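You operate a simulated robot arm through the tools that you are given. There is no shell and no other tool. Be economical: measure what you need, move in short steps, check, and stop when the job is done.

The job below is to be done with a simulated two-armed robot. You get a single attempt, and the scene is never put back.

JOB
Take the grey rag from the left end of the table and lay it out flat on the wooden bench top.

It is judged by the outcome, as a careful person would: the job done as asked, and still so three seconds after it is handed in. It fails if anything else is knocked over, pushed out of place, dropped, spilled or broken.

ROBOT AND FRAMES
Two 7-joint arms with two-finger parallel grippers on one trunk, on a base that drives. Base frame: it is fixed to the floor where the robot stands at the start and does not move with it; the origin is under the middle of the robot, x ahead of it, y to its left, z up; the surface under the hand at the start is at about z = 880. Readings come in mm, rad, newtons and seconds.
The left shoulder is at the start at [60, 143, 926], the right one opposite. With the tool pointing down near the work surface each hand reaches from about 300 to 720 mm from the robot's upright axis, wherever it stands, measured 20 degrees to its own side. Places, roughly: grey rag [500, 200, 900]; wooden bench top [2100, -1800, 900]. Payload 1.57 kg a hand.
Tool frame (each hand has its own): the origin (TCP) lies between the finger pads and is the grasp point; the fingertips stand 30 mm ahead of it; z points along the fingers, y is the line along which they close. Largest opening 110 mm; finger width 24, thickness 12; the body of the gripper, 48 by 112 mm, starts 78 mm behind the TCP.
Orientation is that of the tool frame in the base frame, as [roll, pitch, yaw] about the fixed x, y, z axes, in that order (R = Rz(yaw) Ry(pitch) Rx(roll)). With the fingers straight down and closing along the base's y, the tool's x points along the base's -x, its y along +y and its z along -z.

CONTROLS
- The arms move only by the tool arm_command. It takes "left_commands", "right_commands" or both (then of equal length, played together; a hand with none holds still); each is one flat list of numbers, 6 for each row, row after row: the shift along the base's x, y, z in mm, then the turn, a rotation vector about the base's x, y, z in rad. In form: [tx, ty, tz, wx, wy, wz, tx, ty, tz, wx, wy, wz, ...]. A call has 1 to 10 rows; each row is the pose to reach, as a shift and turn from the pose commanded when the call began. "left_hand" and "right_hand" are, for a hand that has rows, the gripper command, from -1 (fully open) to 1 (shut), values between in proportion, set as the call begins (left out, the last holds). Each row takes 0.2 s and may step no farther than 50 mm and 0.15 rad from the row before; otherwise, or with a gripper value out of range, the whole call is refused. A pose out of reach is approached as far as the arm can. The call stops where the force on the tool passes 40 N (or 10 N more than at its start, if that is more) or the arm is blocked; 0.2 s more then pass. The fingers move at their own pace (about 45 mm/s each) and stop on an object; they squeeze with about 43 N. The grip force told is the motor's: it shows also when the fingers shut on nothing. Time passes only in rows, and 0.2 s behind the last, so rows that repeat a pose let the fingers close. The reply holds the time, the measured pose of the TCP, the force on the tool along the base axes, the opening and the grip force, in the units named above and with some noise, with the torque about the TCP (base axes, N m) and any sound that the robot's microphone picked up.
- Cameras (640 x 400 px; columns grow to the right, rows downward): "scene" is now at [44.2, 34.3, 1540.2]; the picture's right is [0.42, -0.91, 0.00], its down [-0.66, -0.30, -0.69] and it looks along [0.63, 0.29, -0.72] (base axes); focal length 268 px, centre (320, 200). "left" rides on the left gripper at [70, -16, -141] in its tool frame; the picture's right is [0.23, 0.97, 0.00], its down [-0.86, 0.20, -0.48] and it looks along [-0.47, 0.11, 0.88] (tool axes); focal length 222 px, centre (320, 200). "right" rides on the right gripper at [70, 16, -141] in its tool frame; the picture's right is [-0.23, 0.97, 0.00], its down [-0.85, -0.20, -0.48] and it looks along [-0.47, -0.11, 0.88] (tool axes); focal length 222 px, centre (320, 200).
- snapshot(camera): a new picture of that camera. The clock stands still meanwhile.
- move_column(by): slides the trunk up (or, below 0, down) by that many mm; the arms and the scene camera ride with it, the base frame stays. It gives what a move gives, with no picture.
- steer(legs): drives the robot by 1 to 6 legs, each [ahead, left, turn to the left] in mm, mm and rad, along the robot's own axes; the way and the turn of a leg run together, so that a leg with both is an arc; at most 1500 mm and 3.142 rad a leg. The arms and the cameras ride along, it lands a little off, and it stops where it bumps. It gives what a move gives.
- pan_tilt(pan, tilt): turns the head with the scene camera to pan (to the left, within 1.501 rad either way) and tilt (down, from -0.506 to 1.204), counted from straight ahead of the robot. It gives what a move gives.
- point_at(camera, pixels): for up to 12 pixels [column, row] of the newest picture of that camera ("zoom" is the newest enlarged one), the place [x, y, z] in the base frame of the surface seen there, good to about 2 mm. The clock stands still meanwhile.
- inspect(camera, box): a new picture of the part [left, top, right, bottom] of that camera's present view, enlarged. The clock stands still meanwhile.
- hand_in(): hands the job in; it is judged then, once.

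Go step by step. Measure first, check grasps and placings, and put right what went wrong. The budget is 80 turns and 58 pictures, counting those below and the enlarged ones. Unless the task says otherwise, let go and move clear before handing in, and close with one line.

The tools are called after "Emit:" by a JSON object that holds its "fn" and its "kwargs". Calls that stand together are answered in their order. arm_command: Moves the arms, as the interface text tells. Its arguments: {"type":"object","properties":{"left_commands":{"type":"array","items":{"type":"number"}},"left_hand":{"type":"number"},"right_commands":{"type":"array","items":{"type":"number"}},"right_hand":{"type":"number"}},"required":[]} The other tools are called the same way: move_column (by) slides the trunk up or down; steer (legs) drives the base; pan_tilt (pan, tilt) turns the head that bears the scene camera; snapshot (camera) takes a picture; point_at (camera, pixels) gives the place of the surface under pixels of a picture; inspect (camera, box) takes an enlarged picture of a part of a camera's view; hand_in () hands the job in.

At the start:

```text
clock: 0.0
left_ee_pos: [327.7, 324.4, 1066.3]
left_tool_rot: [-3.141, -0.003, -3.141]
left_wrist_force: [0.8, -0.2, 0.0]
left_torque: [0.03, -0.02, 0.04]
left_opening: 110.1
left_finger_force: 0.0
right_ee_pos: [388.7, -28.5, 1029.5]
right_tool_rot: [3.139, 0.001, 3.141]
right_wrist_force: [0.2, -0.3, 0.2]
right_torque: [-0.02, -0.01, 0.0]
right_opening: 109.9
right_finger_force: 0.1
trunk travel left (down, up): [-525.0, 65.0]
robot x, y, heading: [-2.6, 1.0, 0.001]
head pan, tilt: [0.431, 0.81]
```

scene: 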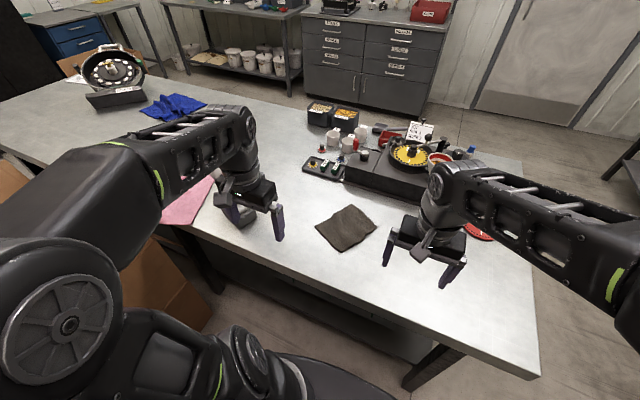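
right: 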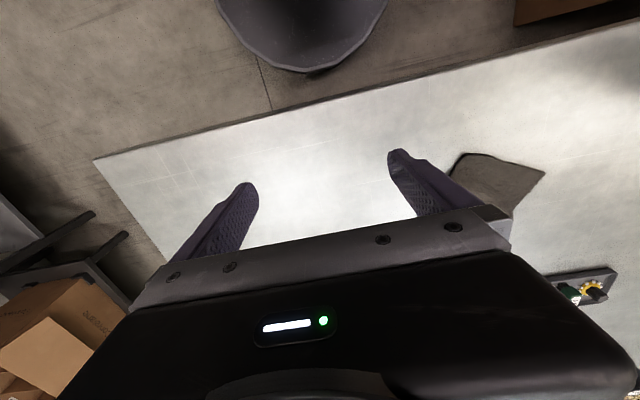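
left: 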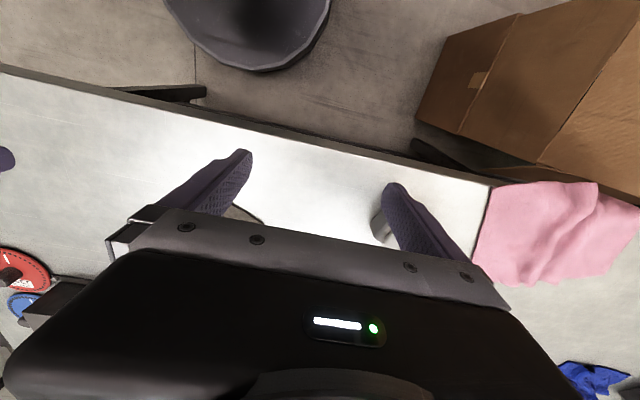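

The dark grey rag shows at about (346,228) in the scene picture, between the two hands, with pink and blue cloths farther left. I'll measure its corners and the table.

Emit:
{"fn": "point_at", "kwargs": {"camera": "scene", "pixels": [[346, 228], [317, 226], [350, 206], [376, 227], [340, 249], [300, 215], [325, 165], [390, 260], [250, 215], [480, 230]]}}

Emit:
{"fn": "inspect", "kwargs": {"camera": "scene", "box": [260, 160, 420, 260]}}

```text
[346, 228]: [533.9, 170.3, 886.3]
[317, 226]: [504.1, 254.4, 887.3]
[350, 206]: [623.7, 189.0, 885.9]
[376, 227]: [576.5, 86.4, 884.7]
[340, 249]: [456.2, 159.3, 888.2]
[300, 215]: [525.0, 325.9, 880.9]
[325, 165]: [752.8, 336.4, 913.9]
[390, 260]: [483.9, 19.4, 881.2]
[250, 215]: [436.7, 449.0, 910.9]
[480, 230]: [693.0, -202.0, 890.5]
```

```text
4.00 times, centred on (340, 210) of scene
```

zoom: 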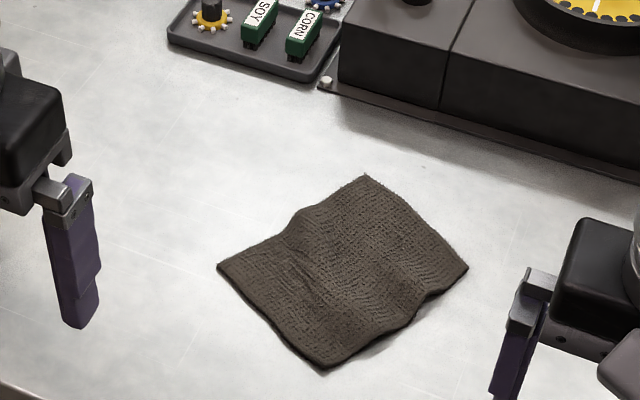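

The rag is about 138 x 110 mm with corners A (504,254), B (624,189), C (576,86) and D (456,159), on a table at z≈881. I'll look towards the bench before planning the grasp.

Emit:
{"fn": "pan_tilt", "kwargs": {"pan": -0.75, "tilt": 0.35}}

Emit:
{"fn": "snapshot", "kwargs": {"camera": "scene"}}

```text
clock: 1.4
left_ee_pos: [327.9, 324.0, 1065.4]
left_tool_rot: [3.141, -0.003, -3.141]
left_wrist_force: [-0.3, -0.3, 0.1]
left_torque: [0.0, -0.02, 0.01]
left_opening: 110.1
left_finger_force: 0.0
right_ee_pos: [389.4, -29.0, 1028.8]
right_tool_rot: [3.139, -0.001, -3.141]
right_wrist_force: [0.5, -0.6, 0.5]
right_torque: [-0.01, 0.0, 0.02]
right_opening: 110.0
right_finger_force: 0.1
trunk travel left (down, up): [-525.0, 65.0]
robot x, y, heading: [2.1, 0.6, -0.003]
head pan, tilt: [-0.75, 0.351]
```

```text
53 pictures are left
```

scene: 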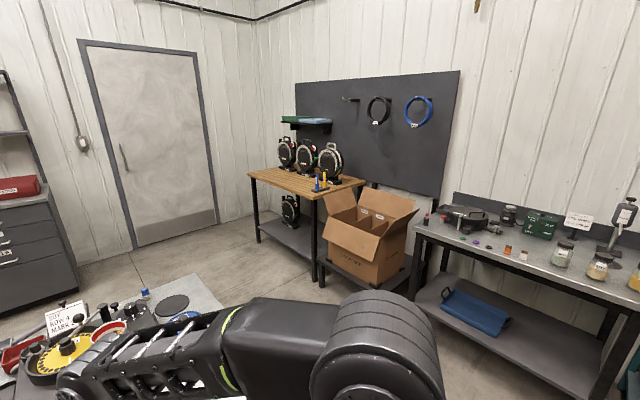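

The wooden bench is at about (300,182), with three reels at the back and some bottles at its near right corner; a low rack with a box stands to its right. I'll measure these.

Emit:
{"fn": "inspect", "kwargs": {"camera": "scene", "box": [230, 100, 430, 225]}}

Emit:
{"fn": "point_at", "kwargs": {"camera": "scene", "pixels": [[250, 172], [316, 196], [275, 175], [300, 185], [285, 165], [335, 185], [322, 283], [330, 245], [345, 280], [262, 240], [190, 300], [420, 230]]}}

```text
3.20 times, centred on (330, 162) of scene
```

zoom: 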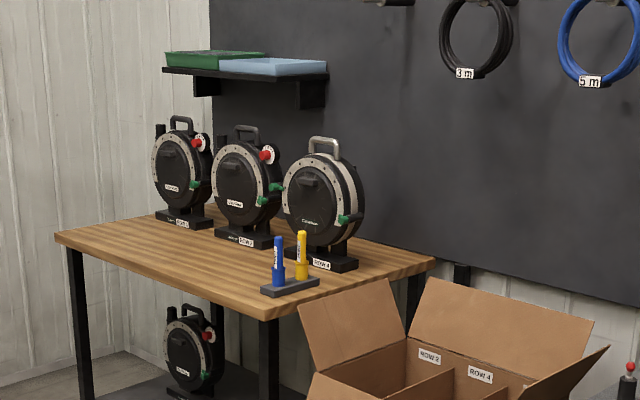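

```text
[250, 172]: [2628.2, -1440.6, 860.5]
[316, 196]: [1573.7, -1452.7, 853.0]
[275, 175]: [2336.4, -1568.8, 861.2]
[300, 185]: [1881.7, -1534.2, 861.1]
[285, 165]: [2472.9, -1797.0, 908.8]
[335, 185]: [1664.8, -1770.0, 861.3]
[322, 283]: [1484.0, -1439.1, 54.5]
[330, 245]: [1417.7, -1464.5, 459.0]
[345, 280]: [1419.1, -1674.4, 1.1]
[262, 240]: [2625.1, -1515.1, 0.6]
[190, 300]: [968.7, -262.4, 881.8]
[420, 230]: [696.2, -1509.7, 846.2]
```

The bench top is at z=861, with its front edge at y≈-1445, x from 1575 to 2630, and clear wood in front of the reels. I'll bring both hands above the rag's near edge A–D, yawed 63° so they close across that edge.

Emit:
{"fn": "arm_command", "kwargs": {"left_commands": [19, -4, 0, 0, 0, 0.1375, 38, -8, 0, 0, 0, 0.275, 57, -12, 0, 0, 0, 0.4125, 76, -16, 0, 0, 0, 0.55, 95, -20, 0, 0, 0, 0.6875, 114, -24, 0, 0, 0, 0.825, 133, -28, 0, 0, 0, 0.9625, 150, -30, 0, 0, 0, 1.1], "right_commands": [8, 19, 0, 0, 0, 0.1375, 16, 38, 0, 0, 0, 0.275, 24, 57, 0, 0, 0, 0.4125, 32, 76, 0, 0, 0, 0.55, 40, 95, 0, 0, 0, 0.6875, 48, 114, 0, 0, 0, 0.825, 56, 133, 0, 0, 0, 0.9625, 60, 140, 0, 0, 0, 1.1], "left_hand": 0.1, "right_hand": 0.1}}

Emit:
{"fn": "pan_tilt", "kwargs": {"pan": 0.35, "tilt": 0.85}}

Emit:
{"fn": "snapshot", "kwargs": {"camera": "scene"}}

```text
clock: 3.2
left_ee_pos: [478.6, 294.8, 1067.0]
left_tool_rot: [3.139, -0.002, -2.038]
left_wrist_force: [-0.5, 0.2, 0.4]
left_torque: [-0.01, 0.0, -0.03]
left_opening: 49.3
left_finger_force: 0.0
right_ee_pos: [449.2, 109.8, 1029.0]
right_tool_rot: [3.139, 0.001, -2.038]
right_wrist_force: [0.6, -0.7, 0.5]
right_torque: [-0.01, 0.01, 0.02]
right_opening: 49.6
right_finger_force: 0.0
trunk travel left (down, up): [-525.0, 65.0]
robot x, y, heading: [0.6, -4.8, 0.0]
head pan, tilt: [-0.75, 0.351]
```

```text
clock: 4.5
left_ee_pos: [478.0, 293.4, 1066.7]
left_tool_rot: [-3.142, 0.0, -2.041]
left_wrist_force: [-0.6, 0.4, -0.1]
left_torque: [0.01, -0.02, 0.0]
left_opening: 49.5
left_finger_force: 0.1
right_ee_pos: [448.4, 109.8, 1029.2]
right_tool_rot: [3.14, -0.001, -2.043]
right_wrist_force: [0.7, 0.1, 0.4]
right_torque: [0.01, 0.04, 0.01]
right_opening: 49.4
right_finger_force: 0.0
trunk travel left (down, up): [-525.0, 65.0]
robot x, y, heading: [-0.2, 1.0, 0.005]
head pan, tilt: [0.351, 0.85]
```

```text
51 pictures are left
```

scene: 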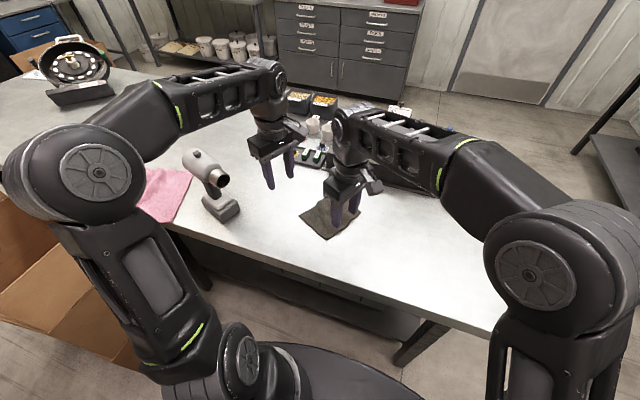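

Both hands yawed well and a heat gun stands on the table at about (212,185). I'll check where it is, and tilt the hands outward over the near-edge corners.

Emit:
{"fn": "point_at", "kwargs": {"camera": "scene", "pixels": [[195, 155], [222, 180], [225, 210], [205, 205]]}}

Emit:
{"fn": "arm_command", "kwargs": {"left_commands": [0, 0, -15, -0.119, 0.06, 0, 0, 0, -30, -0.237, 0.12, 0, 0, 0, -45, -0.356, 0.18, 0, 14, -31, -70, -0.356, 0.18, 0, 28, -62, -100, -0.356, 0.18, 0], "right_commands": [0, 0, 0, 0.119, -0.06, 0, 0, 0, 0, 0.237, -0.12, 0, 0, 0, 0, 0.356, -0.18, 0, 12, 30, -30, 0.356, -0.18, 0, 25, 59, -60, 0.356, -0.18, 0]}}

Emit:
{"fn": "snapshot", "kwargs": {"camera": "scene"}}

Emit:
{"fn": "snapshot", "kwargs": {"camera": "left"}}

Emit:
{"fn": "snapshot", "kwargs": {"camera": "right"}}

```text
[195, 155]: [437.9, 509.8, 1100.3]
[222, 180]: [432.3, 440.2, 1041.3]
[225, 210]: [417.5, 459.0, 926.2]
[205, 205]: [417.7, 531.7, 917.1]
```

```text
clock: 5.7
left_ee_pos: [507.3, 233.2, 964.9]
left_tool_rot: [-3.139, -0.399, -2.04]
left_wrist_force: [0.6, 0.5, -0.1]
left_torque: [-0.08, -0.01, 0.03]
left_opening: 49.4
left_finger_force: 0.0
left hand out of reach, approached as far as the arm can: row 3
right_ee_pos: [473.9, 168.7, 968.7]
right_tool_rot: [3.14, 0.4, -2.042]
right_wrist_force: [-0.8, 0.0, 0.0]
right_torque: [-0.04, -0.04, -0.03]
right_opening: 49.7
right_finger_force: 0.1
trunk travel left (down, up): [-525.0, 65.0]
robot x, y, heading: [-2.7, -1.7, 0.002]
head pan, tilt: [0.351, 0.85]
```

```text
50 pictures are left
```

scene: 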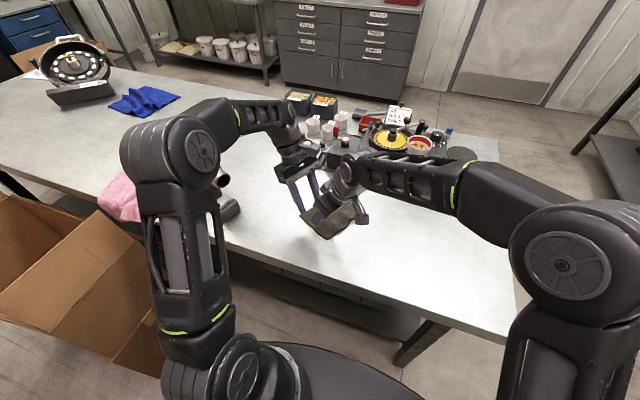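

```text
49 pictures are left
```

left: 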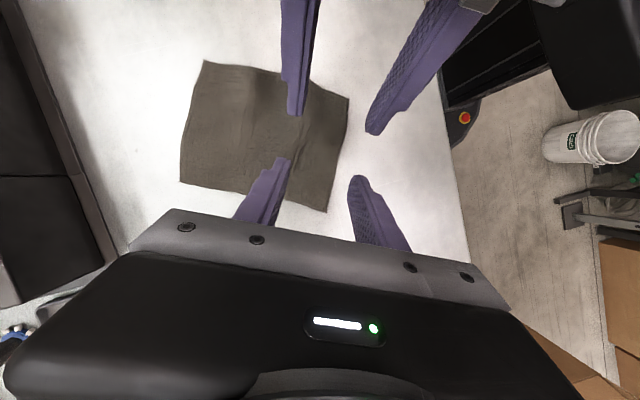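

```text
48 pictures are left
```

right: 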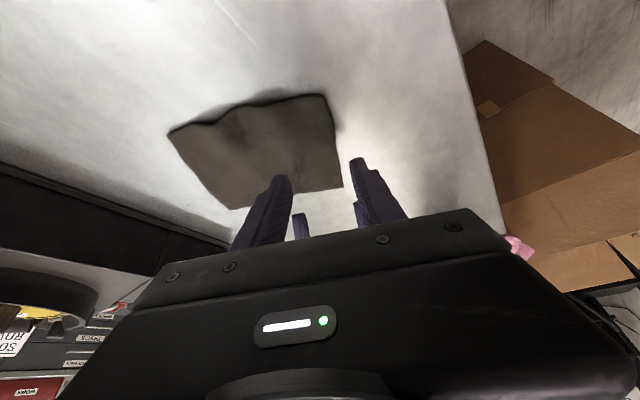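

The fingers straddle the near edge on both sides, but the left elbow has swung near the heat gun. I'll measure the clearance before descending.

Emit:
{"fn": "point_at", "kwargs": {"camera": "scene", "pixels": [[200, 150], [222, 182], [228, 210], [205, 190], [180, 170], [215, 165], [130, 150], [235, 120], [210, 240]]}}

Emit:
{"fn": "inspect", "kwargs": {"camera": "scene", "box": [100, 80, 260, 240]}}

```text
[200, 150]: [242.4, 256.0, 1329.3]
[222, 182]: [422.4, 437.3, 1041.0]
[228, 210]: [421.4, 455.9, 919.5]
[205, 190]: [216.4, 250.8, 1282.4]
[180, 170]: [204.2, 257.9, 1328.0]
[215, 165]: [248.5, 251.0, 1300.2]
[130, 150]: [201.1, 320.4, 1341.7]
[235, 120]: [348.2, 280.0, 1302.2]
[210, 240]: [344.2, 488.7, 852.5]
```

```text
2.50 times, centred on (180, 160) of scene
```

zoom: 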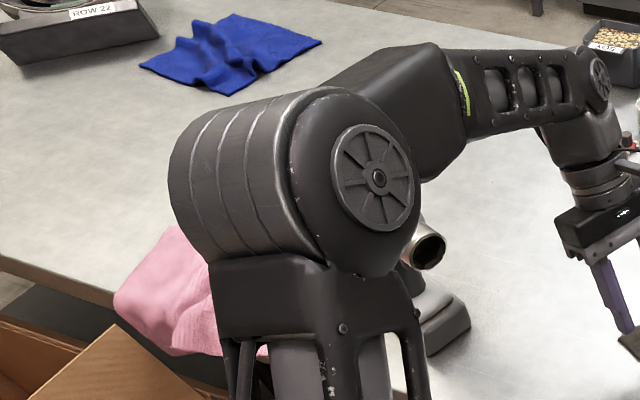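

The elbow is high (z≈1330) and well clear of the gun (top ≈1100). I'll lower both hands to the table surface.

Emit:
{"fn": "arm_command", "kwargs": {"left_commands": [0, 0, -20, 0, 0, 0, 0, 0, -40, 0, 0, 0, 0, 0, -46, 0, 0, 0, 0, 0, -50, 0, 0, 0], "right_commands": [0, 0, -20, 0, 0, 0, 0, 0, -42, 0, 0, 0, 0, 0, -49, 0, 0, 0, 0, 0, -53, 0, 0, 0]}}

Emit:
{"fn": "snapshot", "kwargs": {"camera": "left"}}

Emit:
{"fn": "inspect", "kwargs": {"camera": "scene", "box": [270, 150, 390, 250]}}

```text
clock: 6.7
left_ee_pos: [505.8, 232.6, 915.3]
left_tool_rot: [3.141, -0.401, -2.04]
left_wrist_force: [0.5, 0.0, 0.6]
left_torque: [0.02, -0.04, -0.02]
left_opening: 49.4
left_finger_force: 0.1
right_ee_pos: [473.8, 168.8, 916.6]
right_tool_rot: [3.14, 0.402, -2.042]
right_wrist_force: [-0.3, 0.6, 1.0]
right_torque: [0.01, -0.03, -0.01]
right_opening: 49.5
right_finger_force: 0.1
trunk travel left (down, up): [-525.0, 65.0]
robot x, y, heading: [3.4, 2.9, -0.001]
head pan, tilt: [0.351, 0.85]
```

```text
46 pictures are left
```

left: 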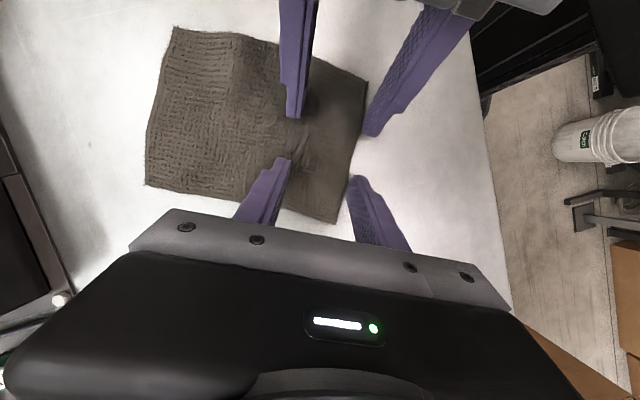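

```text
4.00 times, centred on (330, 200) of scene
```

zoom: 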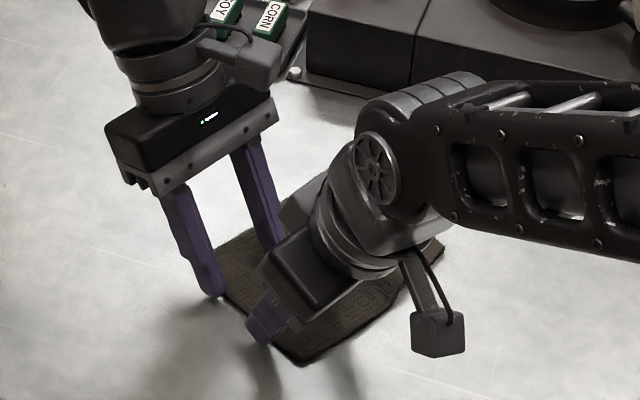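

Fingers straddle the edge just above the cloth at both ends. I'll go down 3 mm and close both grippers.

Emit:
{"fn": "arm_command", "kwargs": {"left_commands": [0, 0, -3, 0, 0, 0, 0, 0, -3, 0, 0, 0, 0, 0, -3, 0, 0, 0, 0, 0, -3, 0, 0, 0, 0, 0, -3, 0, 0, 0, 0, 0, -3, 0, 0, 0], "right_commands": [0, 0, -4, 0, 0, 0, 0, 0, -4, 0, 0, 0, 0, 0, -4, 0, 0, 0, 0, 0, -4, 0, 0, 0, 0, 0, -4, 0, 0, 0, 0, 0, -4, 0, 0, 0], "left_hand": 1, "right_hand": 1}}

Emit:
{"fn": "snapshot", "kwargs": {"camera": "left"}}

Emit:
{"fn": "snapshot", "kwargs": {"camera": "right"}}

```text
clock: 8.1
left_ee_pos: [504.5, 231.8, 914.5]
left_tool_rot: [-3.138, -0.4, -2.041]
left_wrist_force: [1.5, -1.4, 14.5]
left_torque: [-0.11, -0.19, -0.04]
left_opening: 9.8
left_finger_force: 27.8
right_ee_pos: [473.1, 169.4, 914.7]
right_tool_rot: [3.142, 0.404, -2.041]
right_wrist_force: [1.9, 3.9, 27.4]
right_torque: [0.12, -0.1, 0.0]
right_opening: 5.3
right_finger_force: 25.6
trunk travel left (down, up): [-525.0, 65.0]
robot x, y, heading: [2.2, -1.8, 0.002]
head pan, tilt: [0.351, 0.85]
```

```text
44 pictures are left
```

left: 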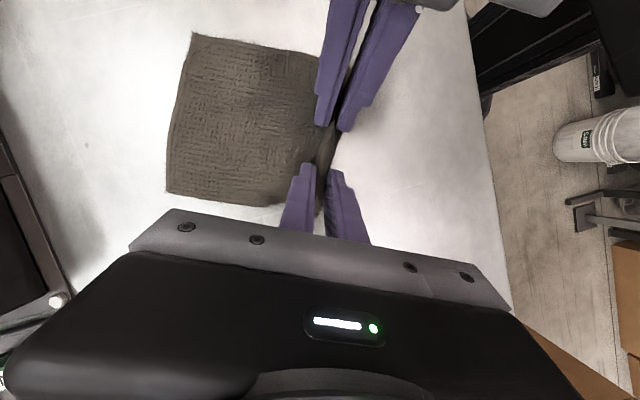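

```text
43 pictures are left
```

right: 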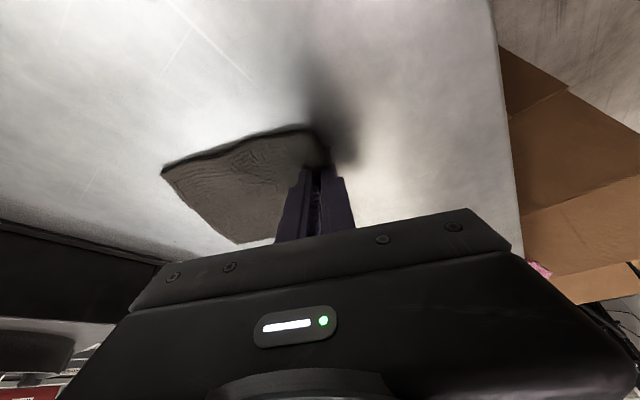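

Both grippers hold the edge (openings 9.8 and 5.3 mm). I'll lift gently together and check.

Emit:
{"fn": "arm_command", "kwargs": {"left_commands": [0, 0, 15, 0, 0, 0, 0, 0, 40, 0, 0, 0, 0, 0, 70, 0, 0, 0, 0, 0, 100, 0, 0, 0, 0, 0, 130, 0, 0, 0, 0, 0, 160, 0, 0, 0, 0, 0, 190, 0, 0, 0], "right_commands": [0, 0, 15, 0, 0, 0, 0, 0, 40, 0, 0, 0, 0, 0, 70, 0, 0, 0, 0, 0, 100, 0, 0, 0, 0, 0, 130, 0, 0, 0, 0, 0, 160, 0, 0, 0, 0, 0, 190, 0, 0, 0]}}

Emit:
{"fn": "inspect", "kwargs": {"camera": "scene", "box": [240, 90, 420, 250]}}

Emit:
{"fn": "snapshot", "kwargs": {"camera": "left"}}

```text
clock: 9.8
left_ee_pos: [496.4, 224.6, 1025.9]
left_tool_rot: [-3.106, -0.415, -2.05]
left_wrist_force: [-3.0, -7.4, 10.7]
left_torque: [-0.28, 0.08, 0.03]
left_opening: 4.7
left_finger_force: 25.4
left hand out of reach, approached as far as the arm can: row 4, 5, 6, 7
right_ee_pos: [472.5, 170.1, 1097.4]
right_tool_rot: [3.134, 0.393, -2.041]
right_wrist_force: [3.0, 7.4, -11.1]
right_torque: [0.16, -0.05, 0.03]
right_opening: 4.3
right_finger_force: 25.3
trunk travel left (down, up): [-525.0, 65.0]
robot x, y, heading: [3.6, 1.4, -0.004]
head pan, tilt: [0.351, 0.85]
stopped in row 7 (left hand): the force on the tool passed its limit at 41 N (the readings are from after the stop); the commanded pose is now the measured one
```

```text
2.50 times, centred on (330, 170) of scene
```

zoom: 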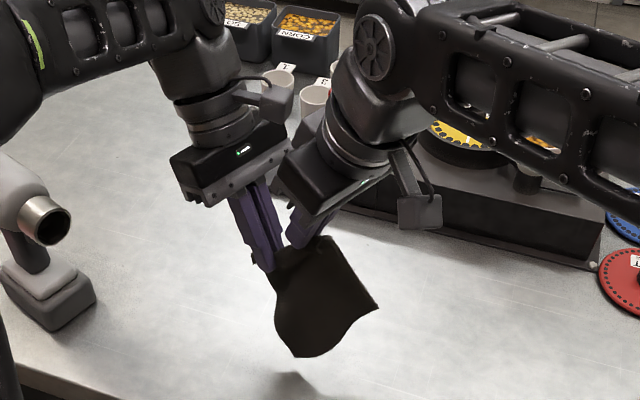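

```text
41 pictures are left
```

left: 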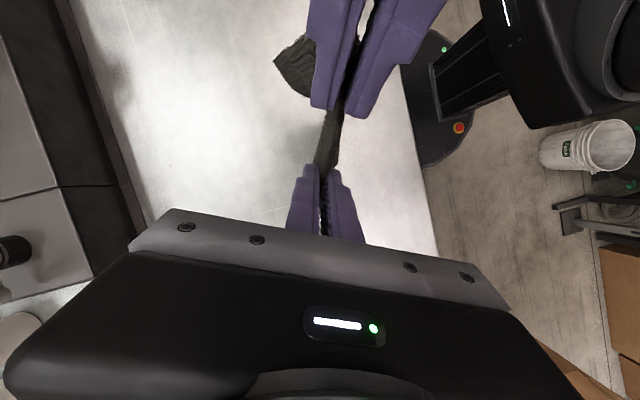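

The left arm ran out of reach at z≈1026 while the right went on to 1097, though both still hold. I'll bring the right hand back down level to ease the tension, then lift with the trunk instead.

Emit:
{"fn": "arm_command", "kwargs": {"right_commands": [0, 0, -24, 0, 0, 0, 0, 0, -48, 0, 0, 0, 0, 0, -71, 0, 0, 0, 0, 0, -71, 0, 0, 0]}}

Emit:
{"fn": "snapshot", "kwargs": {"camera": "scene"}}

Emit:
{"fn": "snapshot", "kwargs": {"camera": "right"}}

```text
clock: 10.8
left_ee_pos: [496.1, 227.3, 1024.8]
left_tool_rot: [-3.112, -0.412, -2.049]
left_wrist_force: [0.8, -0.5, -2.5]
left_torque: [0.06, -0.05, 0.03]
left_opening: 4.6
left_finger_force: 25.2
right_ee_pos: [473.2, 169.6, 1027.9]
right_tool_rot: [3.137, 0.395, -2.042]
right_wrist_force: [0.8, 2.1, 2.1]
right_torque: [0.08, -0.03, 0.03]
right_opening: 4.0
right_finger_force: 24.3
trunk travel left (down, up): [-525.0, 65.0]
robot x, y, heading: [1.9, -4.9, -0.002]
head pan, tilt: [0.351, 0.85]
```

```text
40 pictures are left
```

scene: 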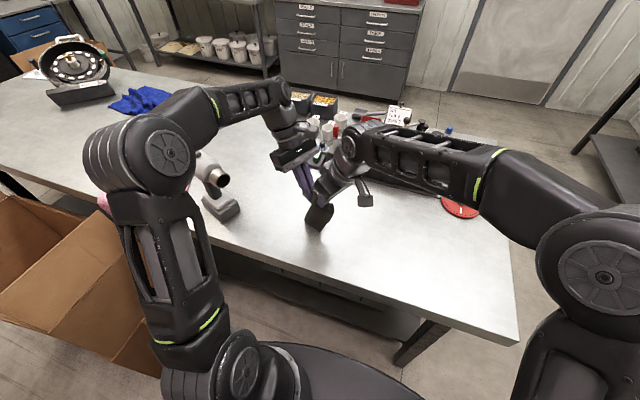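

```text
39 pictures are left
```

right: 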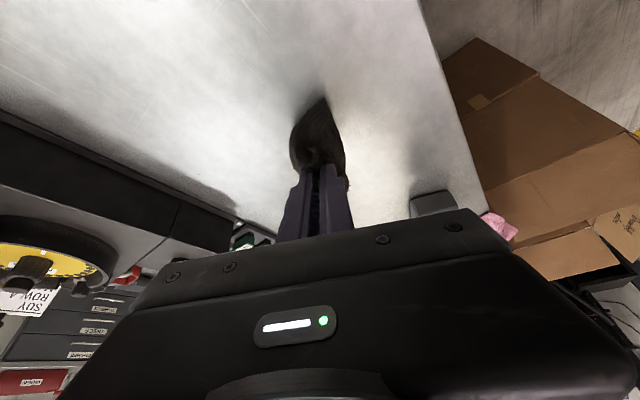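

Both hands hold the rag level and slack-free. I'll raise the trunk and look right to check the drive path.

Emit:
{"fn": "move_column", "kwargs": {"by": 60}}

Emit:
{"fn": "pan_tilt", "kwargs": {"pan": -1.3, "tilt": 0.55}}

Emit:
{"fn": "snapshot", "kwargs": {"camera": "scene"}}

Emit:
{"fn": "point_at", "kwargs": {"camera": "scene", "pixels": [[320, 390], [200, 200], [320, 150], [320, 250], [450, 150], [450, 250], [550, 300], [100, 150], [600, 150], [230, 130], [400, 200], [500, 200]]}}

```text
clock: 11.8
left_ee_pos: [496.9, 226.3, 1084.8]
left_tool_rot: [-3.112, -0.412, -2.047]
left_wrist_force: [0.3, -1.3, -3.1]
left_torque: [0.1, -0.04, 0.0]
left_opening: 4.9
left_finger_force: 25.6
right_ee_pos: [473.6, 169.8, 1086.7]
right_tool_rot: [3.137, 0.394, -2.042]
right_wrist_force: [-0.4, 1.2, 2.3]
right_torque: [0.11, -0.03, 0.0]
right_opening: 3.8
right_finger_force: 24.3
trunk travel left (down, up): [-585.0, 5.0]
robot x, y, heading: [1.1, -3.8, -0.002]
head pan, tilt: [0.351, 0.85]
```

```text
clock: 13.5
left_ee_pos: [495.7, 227.3, 1085.6]
left_tool_rot: [-3.11, -0.412, -2.048]
left_wrist_force: [0.7, -2.0, -2.8]
left_torque: [0.05, -0.04, 0.01]
left_opening: 4.7
left_finger_force: 25.7
right_ee_pos: [473.4, 169.1, 1086.8]
right_tool_rot: [3.139, 0.395, -2.043]
right_wrist_force: [0.7, 1.4, 2.4]
right_torque: [0.1, -0.04, 0.01]
right_opening: 3.8
right_finger_force: 24.8
trunk travel left (down, up): [-585.0, 5.0]
robot x, y, heading: [0.1, -1.5, -0.001]
head pan, tilt: [-1.3, 0.55]
```

```text
38 pictures are left
```

scene: 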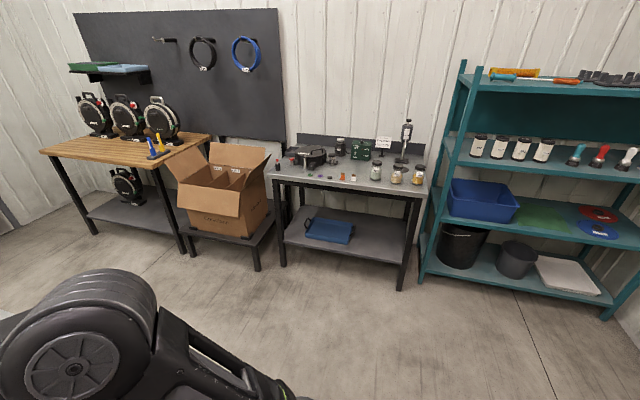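

```text
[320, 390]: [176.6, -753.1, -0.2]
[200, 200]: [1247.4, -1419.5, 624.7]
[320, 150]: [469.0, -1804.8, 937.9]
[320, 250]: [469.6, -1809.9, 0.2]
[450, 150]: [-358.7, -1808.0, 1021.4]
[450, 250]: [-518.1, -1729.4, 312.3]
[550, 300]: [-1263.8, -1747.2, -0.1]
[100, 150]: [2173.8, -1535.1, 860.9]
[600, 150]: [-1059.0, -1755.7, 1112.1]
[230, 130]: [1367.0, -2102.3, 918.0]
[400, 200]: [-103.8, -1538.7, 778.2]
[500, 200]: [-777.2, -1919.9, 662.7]
```

The floor is clear between the table end and the wall benches. I'll back off, strafe right to y≈-900 and drive forward along the corridor.

Emit:
{"fn": "steer", "kwargs": {"legs": [[-350, 0, 0], [0, -900, 0]]}}

Emit:
{"fn": "pan_tilt", "kwargs": {"pan": 0, "tilt": 0.6}}

Emit:
{"fn": "snapshot", "kwargs": {"camera": "scene"}}

```text
clock: 20.1
left_ee_pos: [138.5, -680.9, 1084.9]
left_tool_rot: [-3.11, -0.413, -2.05]
left_wrist_force: [-0.7, -2.0, -2.8]
left_torque: [0.05, -0.04, 0.02]
left_opening: 4.8
left_finger_force: 24.9
right_ee_pos: [115.2, -739.0, 1087.6]
right_tool_rot: [3.136, 0.394, -2.048]
right_wrist_force: [1.4, 1.1, 2.3]
right_torque: [0.1, -0.07, 0.02]
right_opening: 4.2
right_finger_force: 25.0
trunk travel left (down, up): [-585.0, 5.0]
robot x, y, heading: [-361.6, -904.3, -0.008]
head pan, tilt: [-1.3, 0.55]
```

```text
clock: 21.6
left_ee_pos: [140.4, -681.8, 1083.2]
left_tool_rot: [-3.113, -0.412, -2.052]
left_wrist_force: [0.5, -0.2, -3.5]
left_torque: [0.07, -0.02, 0.01]
left_opening: 4.9
left_finger_force: 24.9
right_ee_pos: [115.6, -738.5, 1086.7]
right_tool_rot: [3.136, 0.395, -2.047]
right_wrist_force: [0.3, 0.7, 2.2]
right_torque: [0.05, -0.06, 0.01]
right_opening: 3.8
right_finger_force: 24.9
trunk travel left (down, up): [-585.0, 5.0]
robot x, y, heading: [-356.9, -903.5, -0.007]
head pan, tilt: [0.0, 0.6]
```

```text
37 pictures are left
```

scene: 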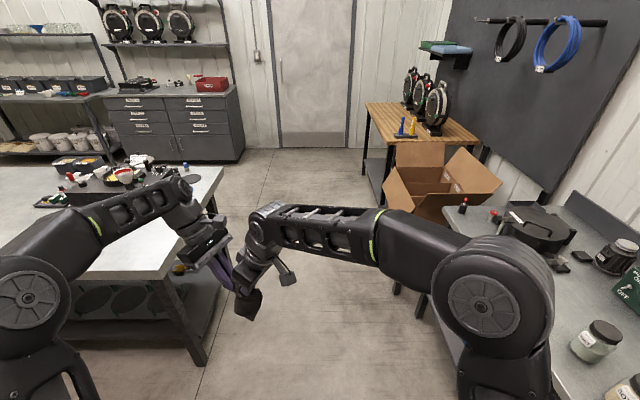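

The corridor ahead is clear. I'll measure the side clearances: table end at about (225,170)–(160,278), right bench edge at (440,210).

Emit:
{"fn": "point_at", "kwargs": {"camera": "scene", "pixels": [[222, 168], [160, 277], [205, 362], [442, 212], [395, 285], [388, 185], [490, 225], [480, 270], [540, 250], [245, 160], [245, 305], [385, 205]]}}

```text
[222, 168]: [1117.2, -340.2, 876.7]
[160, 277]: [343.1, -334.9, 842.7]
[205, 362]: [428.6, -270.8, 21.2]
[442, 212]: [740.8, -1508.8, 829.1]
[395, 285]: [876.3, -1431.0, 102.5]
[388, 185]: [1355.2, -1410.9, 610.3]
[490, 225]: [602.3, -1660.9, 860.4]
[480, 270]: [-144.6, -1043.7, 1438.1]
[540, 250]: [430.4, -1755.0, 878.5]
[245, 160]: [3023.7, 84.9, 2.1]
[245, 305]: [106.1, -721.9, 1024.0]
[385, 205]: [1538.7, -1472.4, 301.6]
```

There are about 500 mm free on both sides. I'll drive ahead 2340 mm and turn right to face the bench.

Emit:
{"fn": "steer", "kwargs": {"legs": [[1200, 0, 0], [1145, 0, 0.008], [0, 0, -1.571]]}}

Emit:
{"fn": "pan_tilt", "kwargs": {"pan": 0.2, "tilt": 0.7}}

Emit:
{"fn": "snapshot", "kwargs": {"camera": "scene"}}

```text
clock: 37.0
left_ee_pos: [2219.4, -1385.4, 1084.9]
left_tool_rot: [-3.112, -0.411, 2.668]
left_wrist_force: [-0.8, 0.3, -1.6]
left_torque: [0.01, -0.02, 0.07]
left_opening: 5.1
left_finger_force: 25.6
right_ee_pos: [2161.2, -1363.3, 1086.1]
right_tool_rot: [3.138, 0.394, 2.673]
right_wrist_force: [-0.1, 0.5, 0.3]
right_torque: [-0.04, -0.03, 0.09]
right_opening: 3.7
right_finger_force: 25.1
trunk travel left (down, up): [-585.0, 5.0]
robot x, y, heading: [1991.7, -892.0, -1.567]
head pan, tilt: [0.0, 0.6]
```

```text
clock: 37.7
left_ee_pos: [2219.0, -1385.6, 1085.2]
left_tool_rot: [-3.11, -0.412, 2.667]
left_wrist_force: [0.0, -0.8, -0.9]
left_torque: [-0.02, -0.03, 0.05]
left_opening: 4.8
left_finger_force: 25.3
right_ee_pos: [2159.6, -1364.3, 1087.4]
right_tool_rot: [3.136, 0.395, 2.674]
right_wrist_force: [-0.5, -0.8, 1.9]
right_torque: [-0.03, -0.01, 0.08]
right_opening: 4.2
right_finger_force: 24.8
trunk travel left (down, up): [-585.0, 5.0]
robot x, y, heading: [1990.9, -888.7, -1.569]
head pan, tilt: [0.201, 0.7]
```

```text
36 pictures are left
```

scene: 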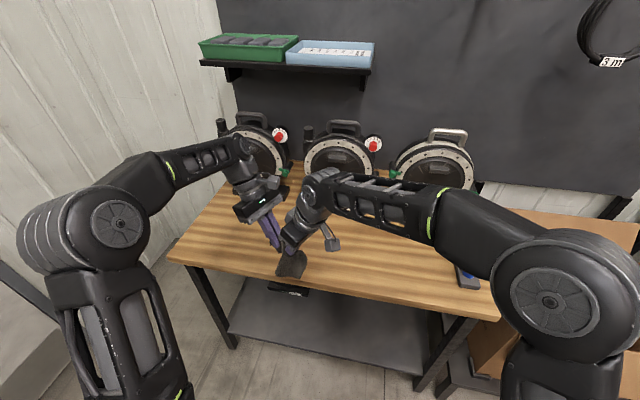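

The robot faces the bench with the rag hanging just in front of its edge. I'll measure the free wood and the reels before laying.

Emit:
{"fn": "point_at", "kwargs": {"camera": "scene", "pixels": [[340, 165], [335, 178], [270, 150], [275, 172], [430, 172], [370, 255], [220, 215], [280, 262], [292, 272], [465, 280], [205, 265], [415, 295]]}}

Emit:
{"fn": "snapshot", "kwargs": {"camera": "right"}}

Emit:
{"fn": "snapshot", "kwargs": {"camera": "left"}}

```text
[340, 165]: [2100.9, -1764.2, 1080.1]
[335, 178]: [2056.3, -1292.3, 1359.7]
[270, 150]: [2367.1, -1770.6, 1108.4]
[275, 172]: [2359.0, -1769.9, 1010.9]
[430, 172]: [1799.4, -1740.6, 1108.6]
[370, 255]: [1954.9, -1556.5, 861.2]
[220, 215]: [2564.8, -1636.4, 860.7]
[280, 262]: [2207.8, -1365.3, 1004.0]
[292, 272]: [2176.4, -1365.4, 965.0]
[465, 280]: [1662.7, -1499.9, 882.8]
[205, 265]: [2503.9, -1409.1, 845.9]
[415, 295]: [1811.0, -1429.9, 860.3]
```

```text
35 pictures are left
```

right: 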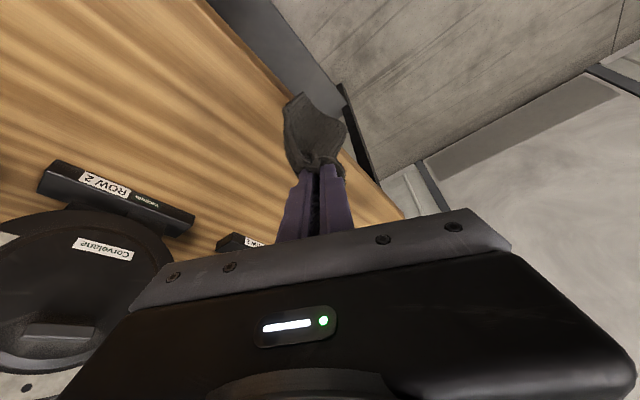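

```text
34 pictures are left
```

left: 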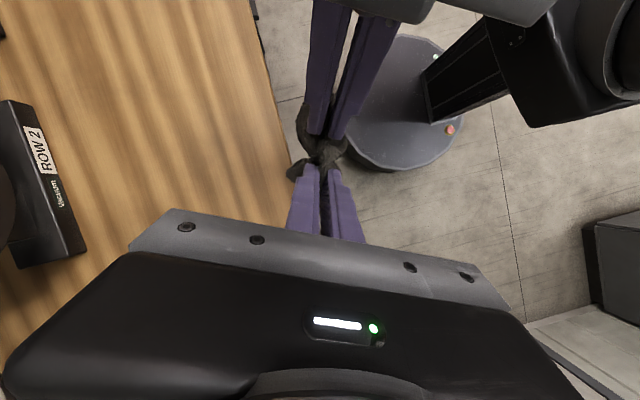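

The free strip spans y -1445 to about -1690 in front of the reels. I'll drive ahead 170 mm, lower the trunk to put the rag's bottom just above the wood, and check.

Emit:
{"fn": "steer", "kwargs": {"legs": [[170, 0, 0]]}}

Emit:
{"fn": "move_column", "kwargs": {"by": -70}}

Emit:
{"fn": "arm_command", "kwargs": {"left_commands": [-15, -15, 0, 0, 0, 0, -30, -35, 0, 0, 0, 0, -45, -55, 0, 0, 0, 0, -59, -72, 0, 0, 0, 0], "right_commands": [-17, -15, 0, 0, 0, 0, -35, -35, 0, 0, 0, 0, -53, -55, 0, 0, 0, 0, -70, -68, 0, 0, 0, 0]}}

Emit:
{"fn": "snapshot", "kwargs": {"camera": "scene"}}

```text
clock: 39.2
left_ee_pos: [2219.1, -1559.2, 1084.1]
left_tool_rot: [-3.113, -0.412, 2.668]
left_wrist_force: [0.5, 0.1, -0.8]
left_torque: [0.04, -0.03, 0.1]
left_opening: 4.9
left_finger_force: 25.1
right_ee_pos: [2159.6, -1534.9, 1086.3]
right_tool_rot: [3.135, 0.394, 2.669]
right_wrist_force: [0.3, -0.1, 0.2]
right_torque: [0.0, -0.03, 0.1]
right_opening: 4.1
right_finger_force: 25.2
trunk travel left (down, up): [-585.0, 5.0]
robot x, y, heading: [1992.6, -1061.9, -1.569]
head pan, tilt: [0.201, 0.7]
```

```text
clock: 40.3
left_ee_pos: [2218.6, -1557.2, 1014.2]
left_tool_rot: [-3.111, -0.411, 2.666]
left_wrist_force: [-0.8, 0.6, -1.0]
left_torque: [-0.03, -0.03, 0.05]
left_opening: 4.5
left_finger_force: 25.5
right_ee_pos: [2159.9, -1533.9, 1016.2]
right_tool_rot: [3.137, 0.395, 2.671]
right_wrist_force: [0.4, 0.1, 1.2]
right_torque: [-0.03, -0.01, 0.06]
right_opening: 4.1
right_finger_force: 24.4
trunk travel left (down, up): [-515.0, 75.0]
robot x, y, heading: [1988.5, -1058.2, -1.569]
head pan, tilt: [0.201, 0.7]
```

```text
clock: 41.3
left_ee_pos: [2189.1, -1580.0, 1015.1]
left_tool_rot: [-3.094, -0.419, 2.657]
left_wrist_force: [-11.3, -5.4, -2.1]
left_torque: [-0.13, 0.09, 0.26]
left_opening: 5.1
left_finger_force: 24.9
left hand out of reach, approached as far as the arm can: row 2, 3, 4
right_ee_pos: [2102.7, -1595.6, 1019.5]
right_tool_rot: [3.126, 0.405, 2.68]
right_wrist_force: [12.8, 6.9, 3.7]
right_torque: [0.21, -0.4, 0.05]
right_opening: 4.1
right_finger_force: 25.0
trunk travel left (down, up): [-515.0, 75.0]
robot x, y, heading: [1990.1, -1064.1, -1.57]
head pan, tilt: [0.201, 0.7]
stopped in row 4 (left hand): the force on the tool passed its limit at 42 N (the readings are from after the stop); the commanded pose is now the measured one
```

```text
33 pictures are left
```

scene: 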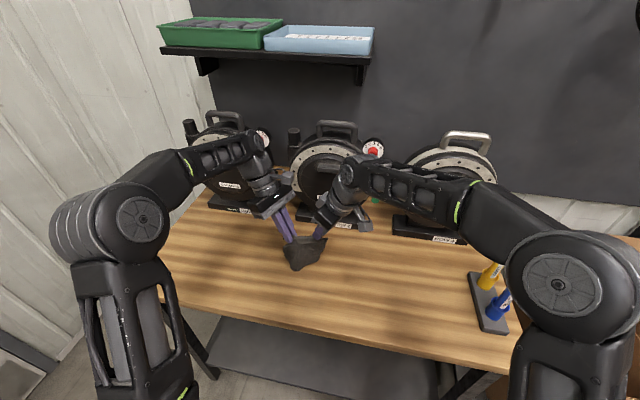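

The left arm hit its reach limit, so the right hand pulled ahead. I'll move the right hand back to restore the spacing, then check the grip.

Emit:
{"fn": "arm_command", "kwargs": {"right_commands": [8, 15, 0, 0, 0, 0, 16, 30, 0, 0, 0, 0, 24, 45, -3, 0, 0, 0, 24, 45, -3, 0, 0, 0]}}

Emit:
{"fn": "move_column", "kwargs": {"by": 60}}

Emit:
{"fn": "arm_command", "kwargs": {"left_commands": [0, 0, -20, 0, 0, 0, 0, 0, -40, 0, 0, 0, 0, 0, -60, 0, 0, 0], "right_commands": [0, 0, -20, 0, 0, 0, 0, 0, -40, 0, 0, 0, 0, 0, -60, 0, 0, 0]}}

Emit:
{"fn": "inspect", "kwargs": {"camera": "scene", "box": [220, 130, 420, 300]}}

```text
clock: 42.3
left_ee_pos: [2192.2, -1579.8, 1013.5]
left_tool_rot: [-3.098, -0.415, 2.657]
left_wrist_force: [0.0, 0.2, 0.3]
left_torque: [0.0, 0.01, -0.04]
left_opening: 5.0
left_finger_force: 25.0
right_ee_pos: [2124.0, -1553.8, 1015.9]
right_tool_rot: [3.129, 0.404, 2.678]
right_wrist_force: [0.5, -0.7, -0.8]
right_torque: [-0.01, 0.0, -0.02]
right_opening: 3.6
right_finger_force: 24.4
trunk travel left (down, up): [-515.0, 75.0]
robot x, y, heading: [1995.6, -1063.2, -1.569]
head pan, tilt: [0.201, 0.7]
```

```text
clock: 43.3
left_ee_pos: [2192.6, -1580.9, 1075.8]
left_tool_rot: [-3.097, -0.415, 2.657]
left_wrist_force: [-0.1, 0.2, 0.9]
left_torque: [0.0, -0.01, 0.03]
left_opening: 4.8
left_finger_force: 25.1
right_ee_pos: [2124.6, -1552.2, 1074.9]
right_tool_rot: [3.127, 0.405, 2.677]
right_wrist_force: [0.3, -0.2, -0.4]
right_torque: [-0.01, -0.01, -0.03]
right_opening: 3.5
right_finger_force: 24.4
trunk travel left (down, up): [-575.0, 15.0]
robot x, y, heading: [1990.2, -1061.6, -1.575]
head pan, tilt: [0.201, 0.7]
```

```text
clock: 44.1
left_ee_pos: [2193.5, -1579.9, 1014.4]
left_tool_rot: [-3.099, -0.416, 2.657]
left_wrist_force: [0.9, -0.2, 0.4]
left_torque: [0.0, 0.02, 0.01]
left_opening: 4.8
left_finger_force: 25.1
right_ee_pos: [2124.1, -1553.7, 1015.4]
right_tool_rot: [3.128, 0.402, 2.677]
right_wrist_force: [-0.2, 0.9, 0.1]
right_torque: [-0.01, 0.01, -0.04]
right_opening: 3.8
right_finger_force: 24.9
trunk travel left (down, up): [-575.0, 15.0]
robot x, y, heading: [1994.6, -1061.4, -1.57]
head pan, tilt: [0.201, 0.7]
```

```text
2.35 times, centred on (320, 215) of scene
```

zoom: 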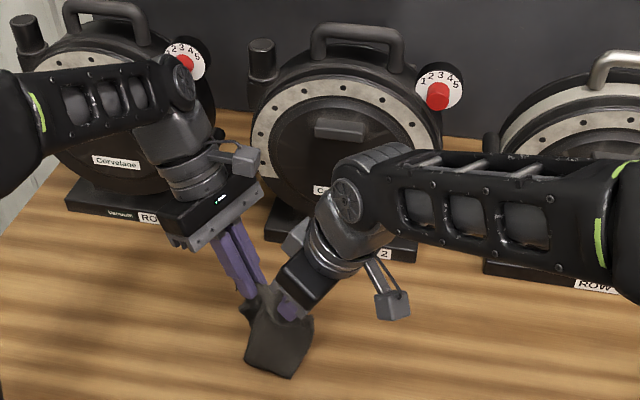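

The hands are level, 73 mm apart, with no load. I'll measure the rag's bottom and nudge the base 35 mm ahead to start the lay.

Emit:
{"fn": "point_at", "kwargs": {"camera": "zoom", "pixels": [[250, 360], [288, 374], [310, 320], [270, 330], [340, 240], [150, 190], [380, 200]]}}

Emit:
{"fn": "steer", "kwargs": {"legs": [[35, 0, 0]]}}

Emit:
{"fn": "move_column", "kwargs": {"by": -20}}

Emit:
{"fn": "inspect", "kwargs": {"camera": "scene", "box": [220, 130, 420, 300]}}

Emit:
{"fn": "snapshot", "kwargs": {"camera": "left"}}

```text
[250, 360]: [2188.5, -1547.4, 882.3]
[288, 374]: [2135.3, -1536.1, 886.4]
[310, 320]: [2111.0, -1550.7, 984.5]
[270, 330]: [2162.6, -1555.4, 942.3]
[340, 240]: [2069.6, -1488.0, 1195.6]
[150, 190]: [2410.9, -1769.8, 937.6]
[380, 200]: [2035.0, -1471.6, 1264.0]
```

```text
clock: 45.0
left_ee_pos: [2192.2, -1617.2, 1013.7]
left_tool_rot: [-3.1, -0.416, 2.661]
left_wrist_force: [0.2, -0.2, -0.3]
left_torque: [0.08, 0.02, -0.04]
left_opening: 4.8
left_finger_force: 25.1
right_ee_pos: [2123.4, -1590.7, 1016.2]
right_tool_rot: [3.127, 0.403, 2.678]
right_wrist_force: [0.3, -0.7, 1.0]
right_torque: [0.07, -0.01, -0.04]
right_opening: 3.9
right_finger_force: 24.7
trunk travel left (down, up): [-575.0, 15.0]
robot x, y, heading: [1991.2, -1096.0, -1.573]
head pan, tilt: [0.201, 0.7]
```

```text
clock: 45.7
left_ee_pos: [2191.7, -1614.2, 995.1]
left_tool_rot: [-3.099, -0.414, 2.657]
left_wrist_force: [0.9, -0.2, -0.1]
left_torque: [-0.03, -0.02, -0.02]
left_opening: 4.8
left_finger_force: 25.1
right_ee_pos: [2124.5, -1587.4, 996.6]
right_tool_rot: [3.129, 0.402, 2.679]
right_wrist_force: [-0.1, -0.6, 0.6]
right_torque: [-0.06, 0.01, -0.03]
right_opening: 3.7
right_finger_force: 24.2
trunk travel left (down, up): [-555.0, 35.0]
robot x, y, heading: [1992.3, -1093.7, -1.569]
head pan, tilt: [0.201, 0.7]
```

```text
2.35 times, centred on (320, 215) of scene
```

zoom: 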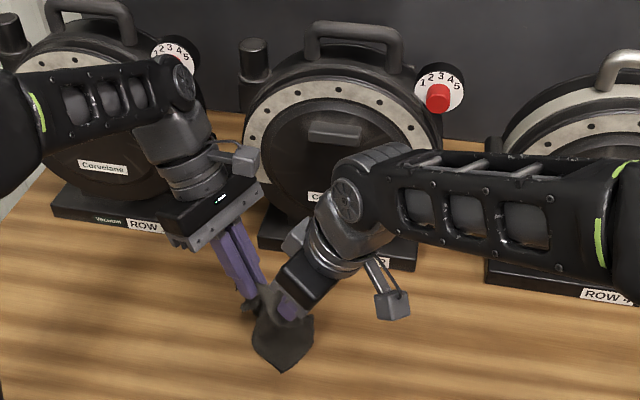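

```text
30 pictures are left
```

left: 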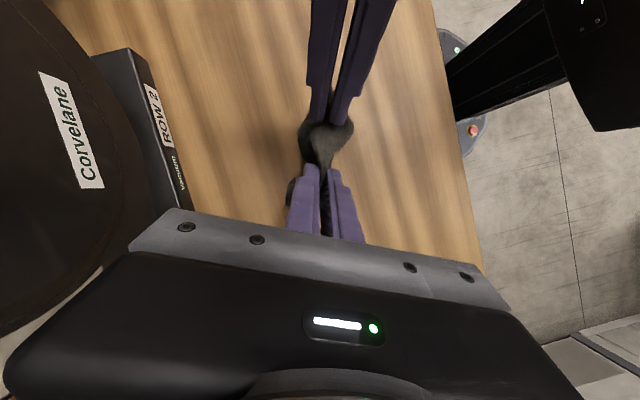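

The rag's bottom is just touching the wood and both hands are level at z≈996. I'll lay it along an arc back towards the robot; first half now.

Emit:
{"fn": "arm_command", "kwargs": {"left_commands": [6, 17, -1, 0, 0, 0, 13, 33, -5, 0, 0, 0, 18, 49, -11, 0, 0, 0, 24, 63, -19, 0, 0, 0, 29, 76, -29, 0, 0, 0], "right_commands": [6, 17, -1, 0, 0, 0, 13, 33, -5, 0, 0, 0, 18, 49, -11, 0, 0, 0, 24, 63, -19, 0, 0, 0, 29, 76, -29, 0, 0, 0]}}

Emit:
{"fn": "inspect", "kwargs": {"camera": "scene", "box": [220, 150, 420, 320]}}

Emit:
{"fn": "snapshot", "kwargs": {"camera": "left"}}

```text
clock: 46.9
left_ee_pos: [2220.9, -1539.2, 964.3]
left_tool_rot: [-3.099, -0.417, 2.658]
left_wrist_force: [-0.5, 0.3, 0.8]
left_torque: [-0.02, 0.0, 0.0]
left_opening: 4.7
left_finger_force: 24.8
right_ee_pos: [2153.7, -1511.0, 967.2]
right_tool_rot: [3.129, 0.403, 2.677]
right_wrist_force: [-0.1, 0.2, 0.7]
right_torque: [-0.02, 0.03, 0.0]
right_opening: 3.7
right_finger_force: 24.8
trunk travel left (down, up): [-555.0, 35.0]
robot x, y, heading: [1993.1, -1103.0, -1.57]
head pan, tilt: [0.201, 0.7]
```

```text
2.35 times, centred on (320, 235) of scene
```

zoom: 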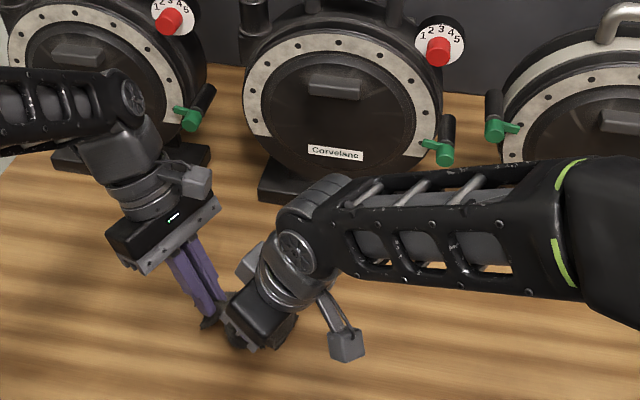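

```text
28 pictures are left
```

left: 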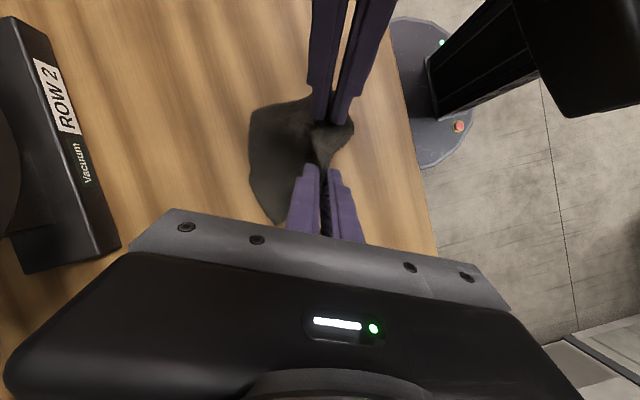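

The rag trails onto the wood nicely behind the hands. I'll finish the arc down to the surface.

Emit:
{"fn": "arm_command", "kwargs": {"left_commands": [4, 11, -12, 0, 0, 0, 7, 20, -26, 0, 0, 0, 9, 26, -40, 0, 0, 0, 11, 30, -55, 0, 0, 0, 12, 32, -66, 0, 0, 0, 12, 32, -68, 0, 0, 0], "right_commands": [4, 11, -13, 0, 0, 0, 7, 20, -27, 0, 0, 0, 9, 26, -42, 0, 0, 0, 11, 30, -57, 0, 0, 0, 12, 32, -68, 0, 0, 0, 12, 32, -70, 0, 0, 0]}}

Emit:
{"fn": "snapshot", "kwargs": {"camera": "left"}}

Emit:
{"fn": "snapshot", "kwargs": {"camera": "right"}}

```text
clock: 48.3
left_ee_pos: [2233.9, -1507.4, 898.9]
left_tool_rot: [-3.095, -0.415, 2.659]
left_wrist_force: [0.9, 1.2, 9.3]
left_torque: [-0.02, 0.02, 0.01]
left_opening: 4.5
left_finger_force: 24.9
right_ee_pos: [2165.4, -1480.8, 898.2]
right_tool_rot: [3.129, 0.408, 2.679]
right_wrist_force: [-1.4, -0.3, 12.0]
right_torque: [-0.06, -0.01, -0.02]
right_opening: 3.8
right_finger_force: 24.6
trunk travel left (down, up): [-555.0, 35.0]
robot x, y, heading: [1994.1, -1097.7, -1.575]
head pan, tilt: [0.201, 0.7]
```

```text
27 pictures are left
```

left: 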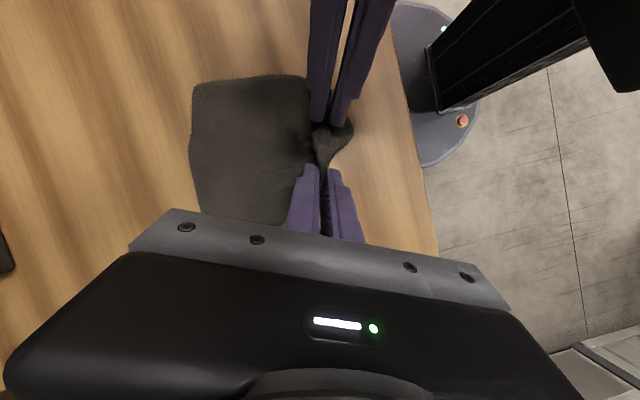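

```text
26 pictures are left
```

right: 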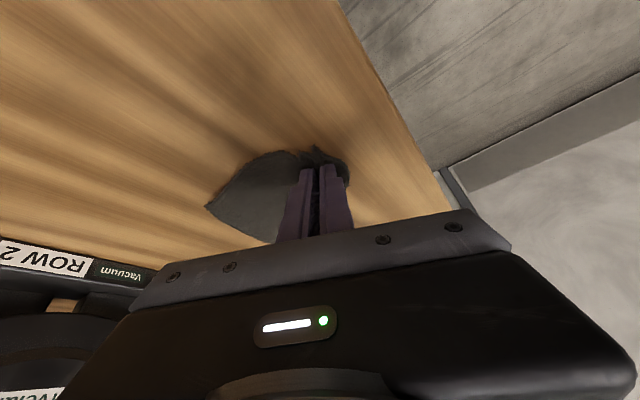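

The rag lies flat with only the pinched edge still gathered. I'll open both grippers while rising a few millimetres, then lift clear.

Emit:
{"fn": "arm_command", "kwargs": {"left_commands": [0, 0, 3, 0, 0, 0, 0, 0, 3, 0, 0, 0, 0, 0, 3, 0, 0, 0, 0, 0, 10, 0, 0, 0, 0, 0, 30, 0, 0, 0, 0, 0, 60, 0, 0, 0], "right_commands": [0, 0, 3, 0, 0, 0, 0, 0, 3, 0, 0, 0, 0, 0, 3, 0, 0, 0, 0, 0, 10, 0, 0, 0, 0, 0, 30, 0, 0, 0, 0, 0, 60, 0, 0, 0], "left_hand": 0.45, "right_hand": 0.45}}

Emit:
{"fn": "snapshot", "kwargs": {"camera": "left"}}

Emit:
{"fn": "snapshot", "kwargs": {"camera": "right"}}

```text
clock: 49.7
left_ee_pos: [2234.4, -1507.4, 958.1]
left_tool_rot: [-3.097, -0.418, 2.66]
left_wrist_force: [-0.6, -0.5, 0.1]
left_torque: [-0.03, -0.03, 0.01]
left_opening: 30.4
left_finger_force: 0.1
right_ee_pos: [2165.9, -1479.1, 957.6]
right_tool_rot: [3.129, 0.402, 2.68]
right_wrist_force: [1.1, 0.6, -0.1]
right_torque: [-0.05, 0.02, -0.02]
right_opening: 29.9
right_finger_force: 0.0
trunk travel left (down, up): [-555.0, 35.0]
robot x, y, heading: [1990.3, -1097.0, -1.571]
head pan, tilt: [0.201, 0.7]
```

```text
25 pictures are left
```

left: 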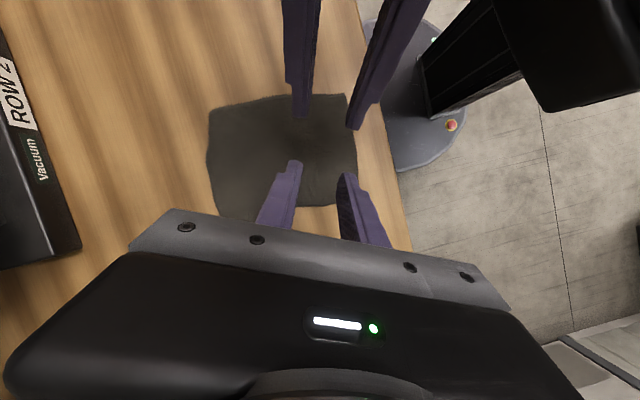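

```text
24 pictures are left
```

right: 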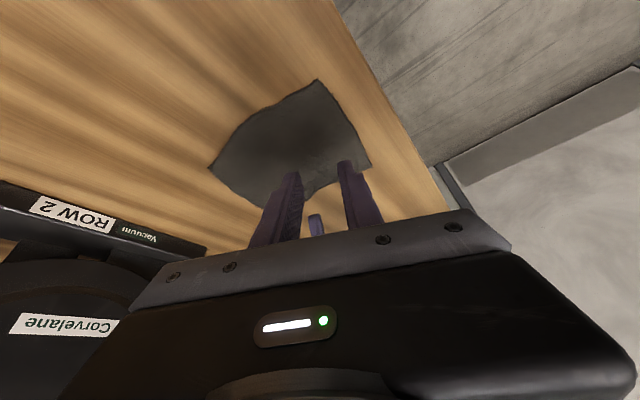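

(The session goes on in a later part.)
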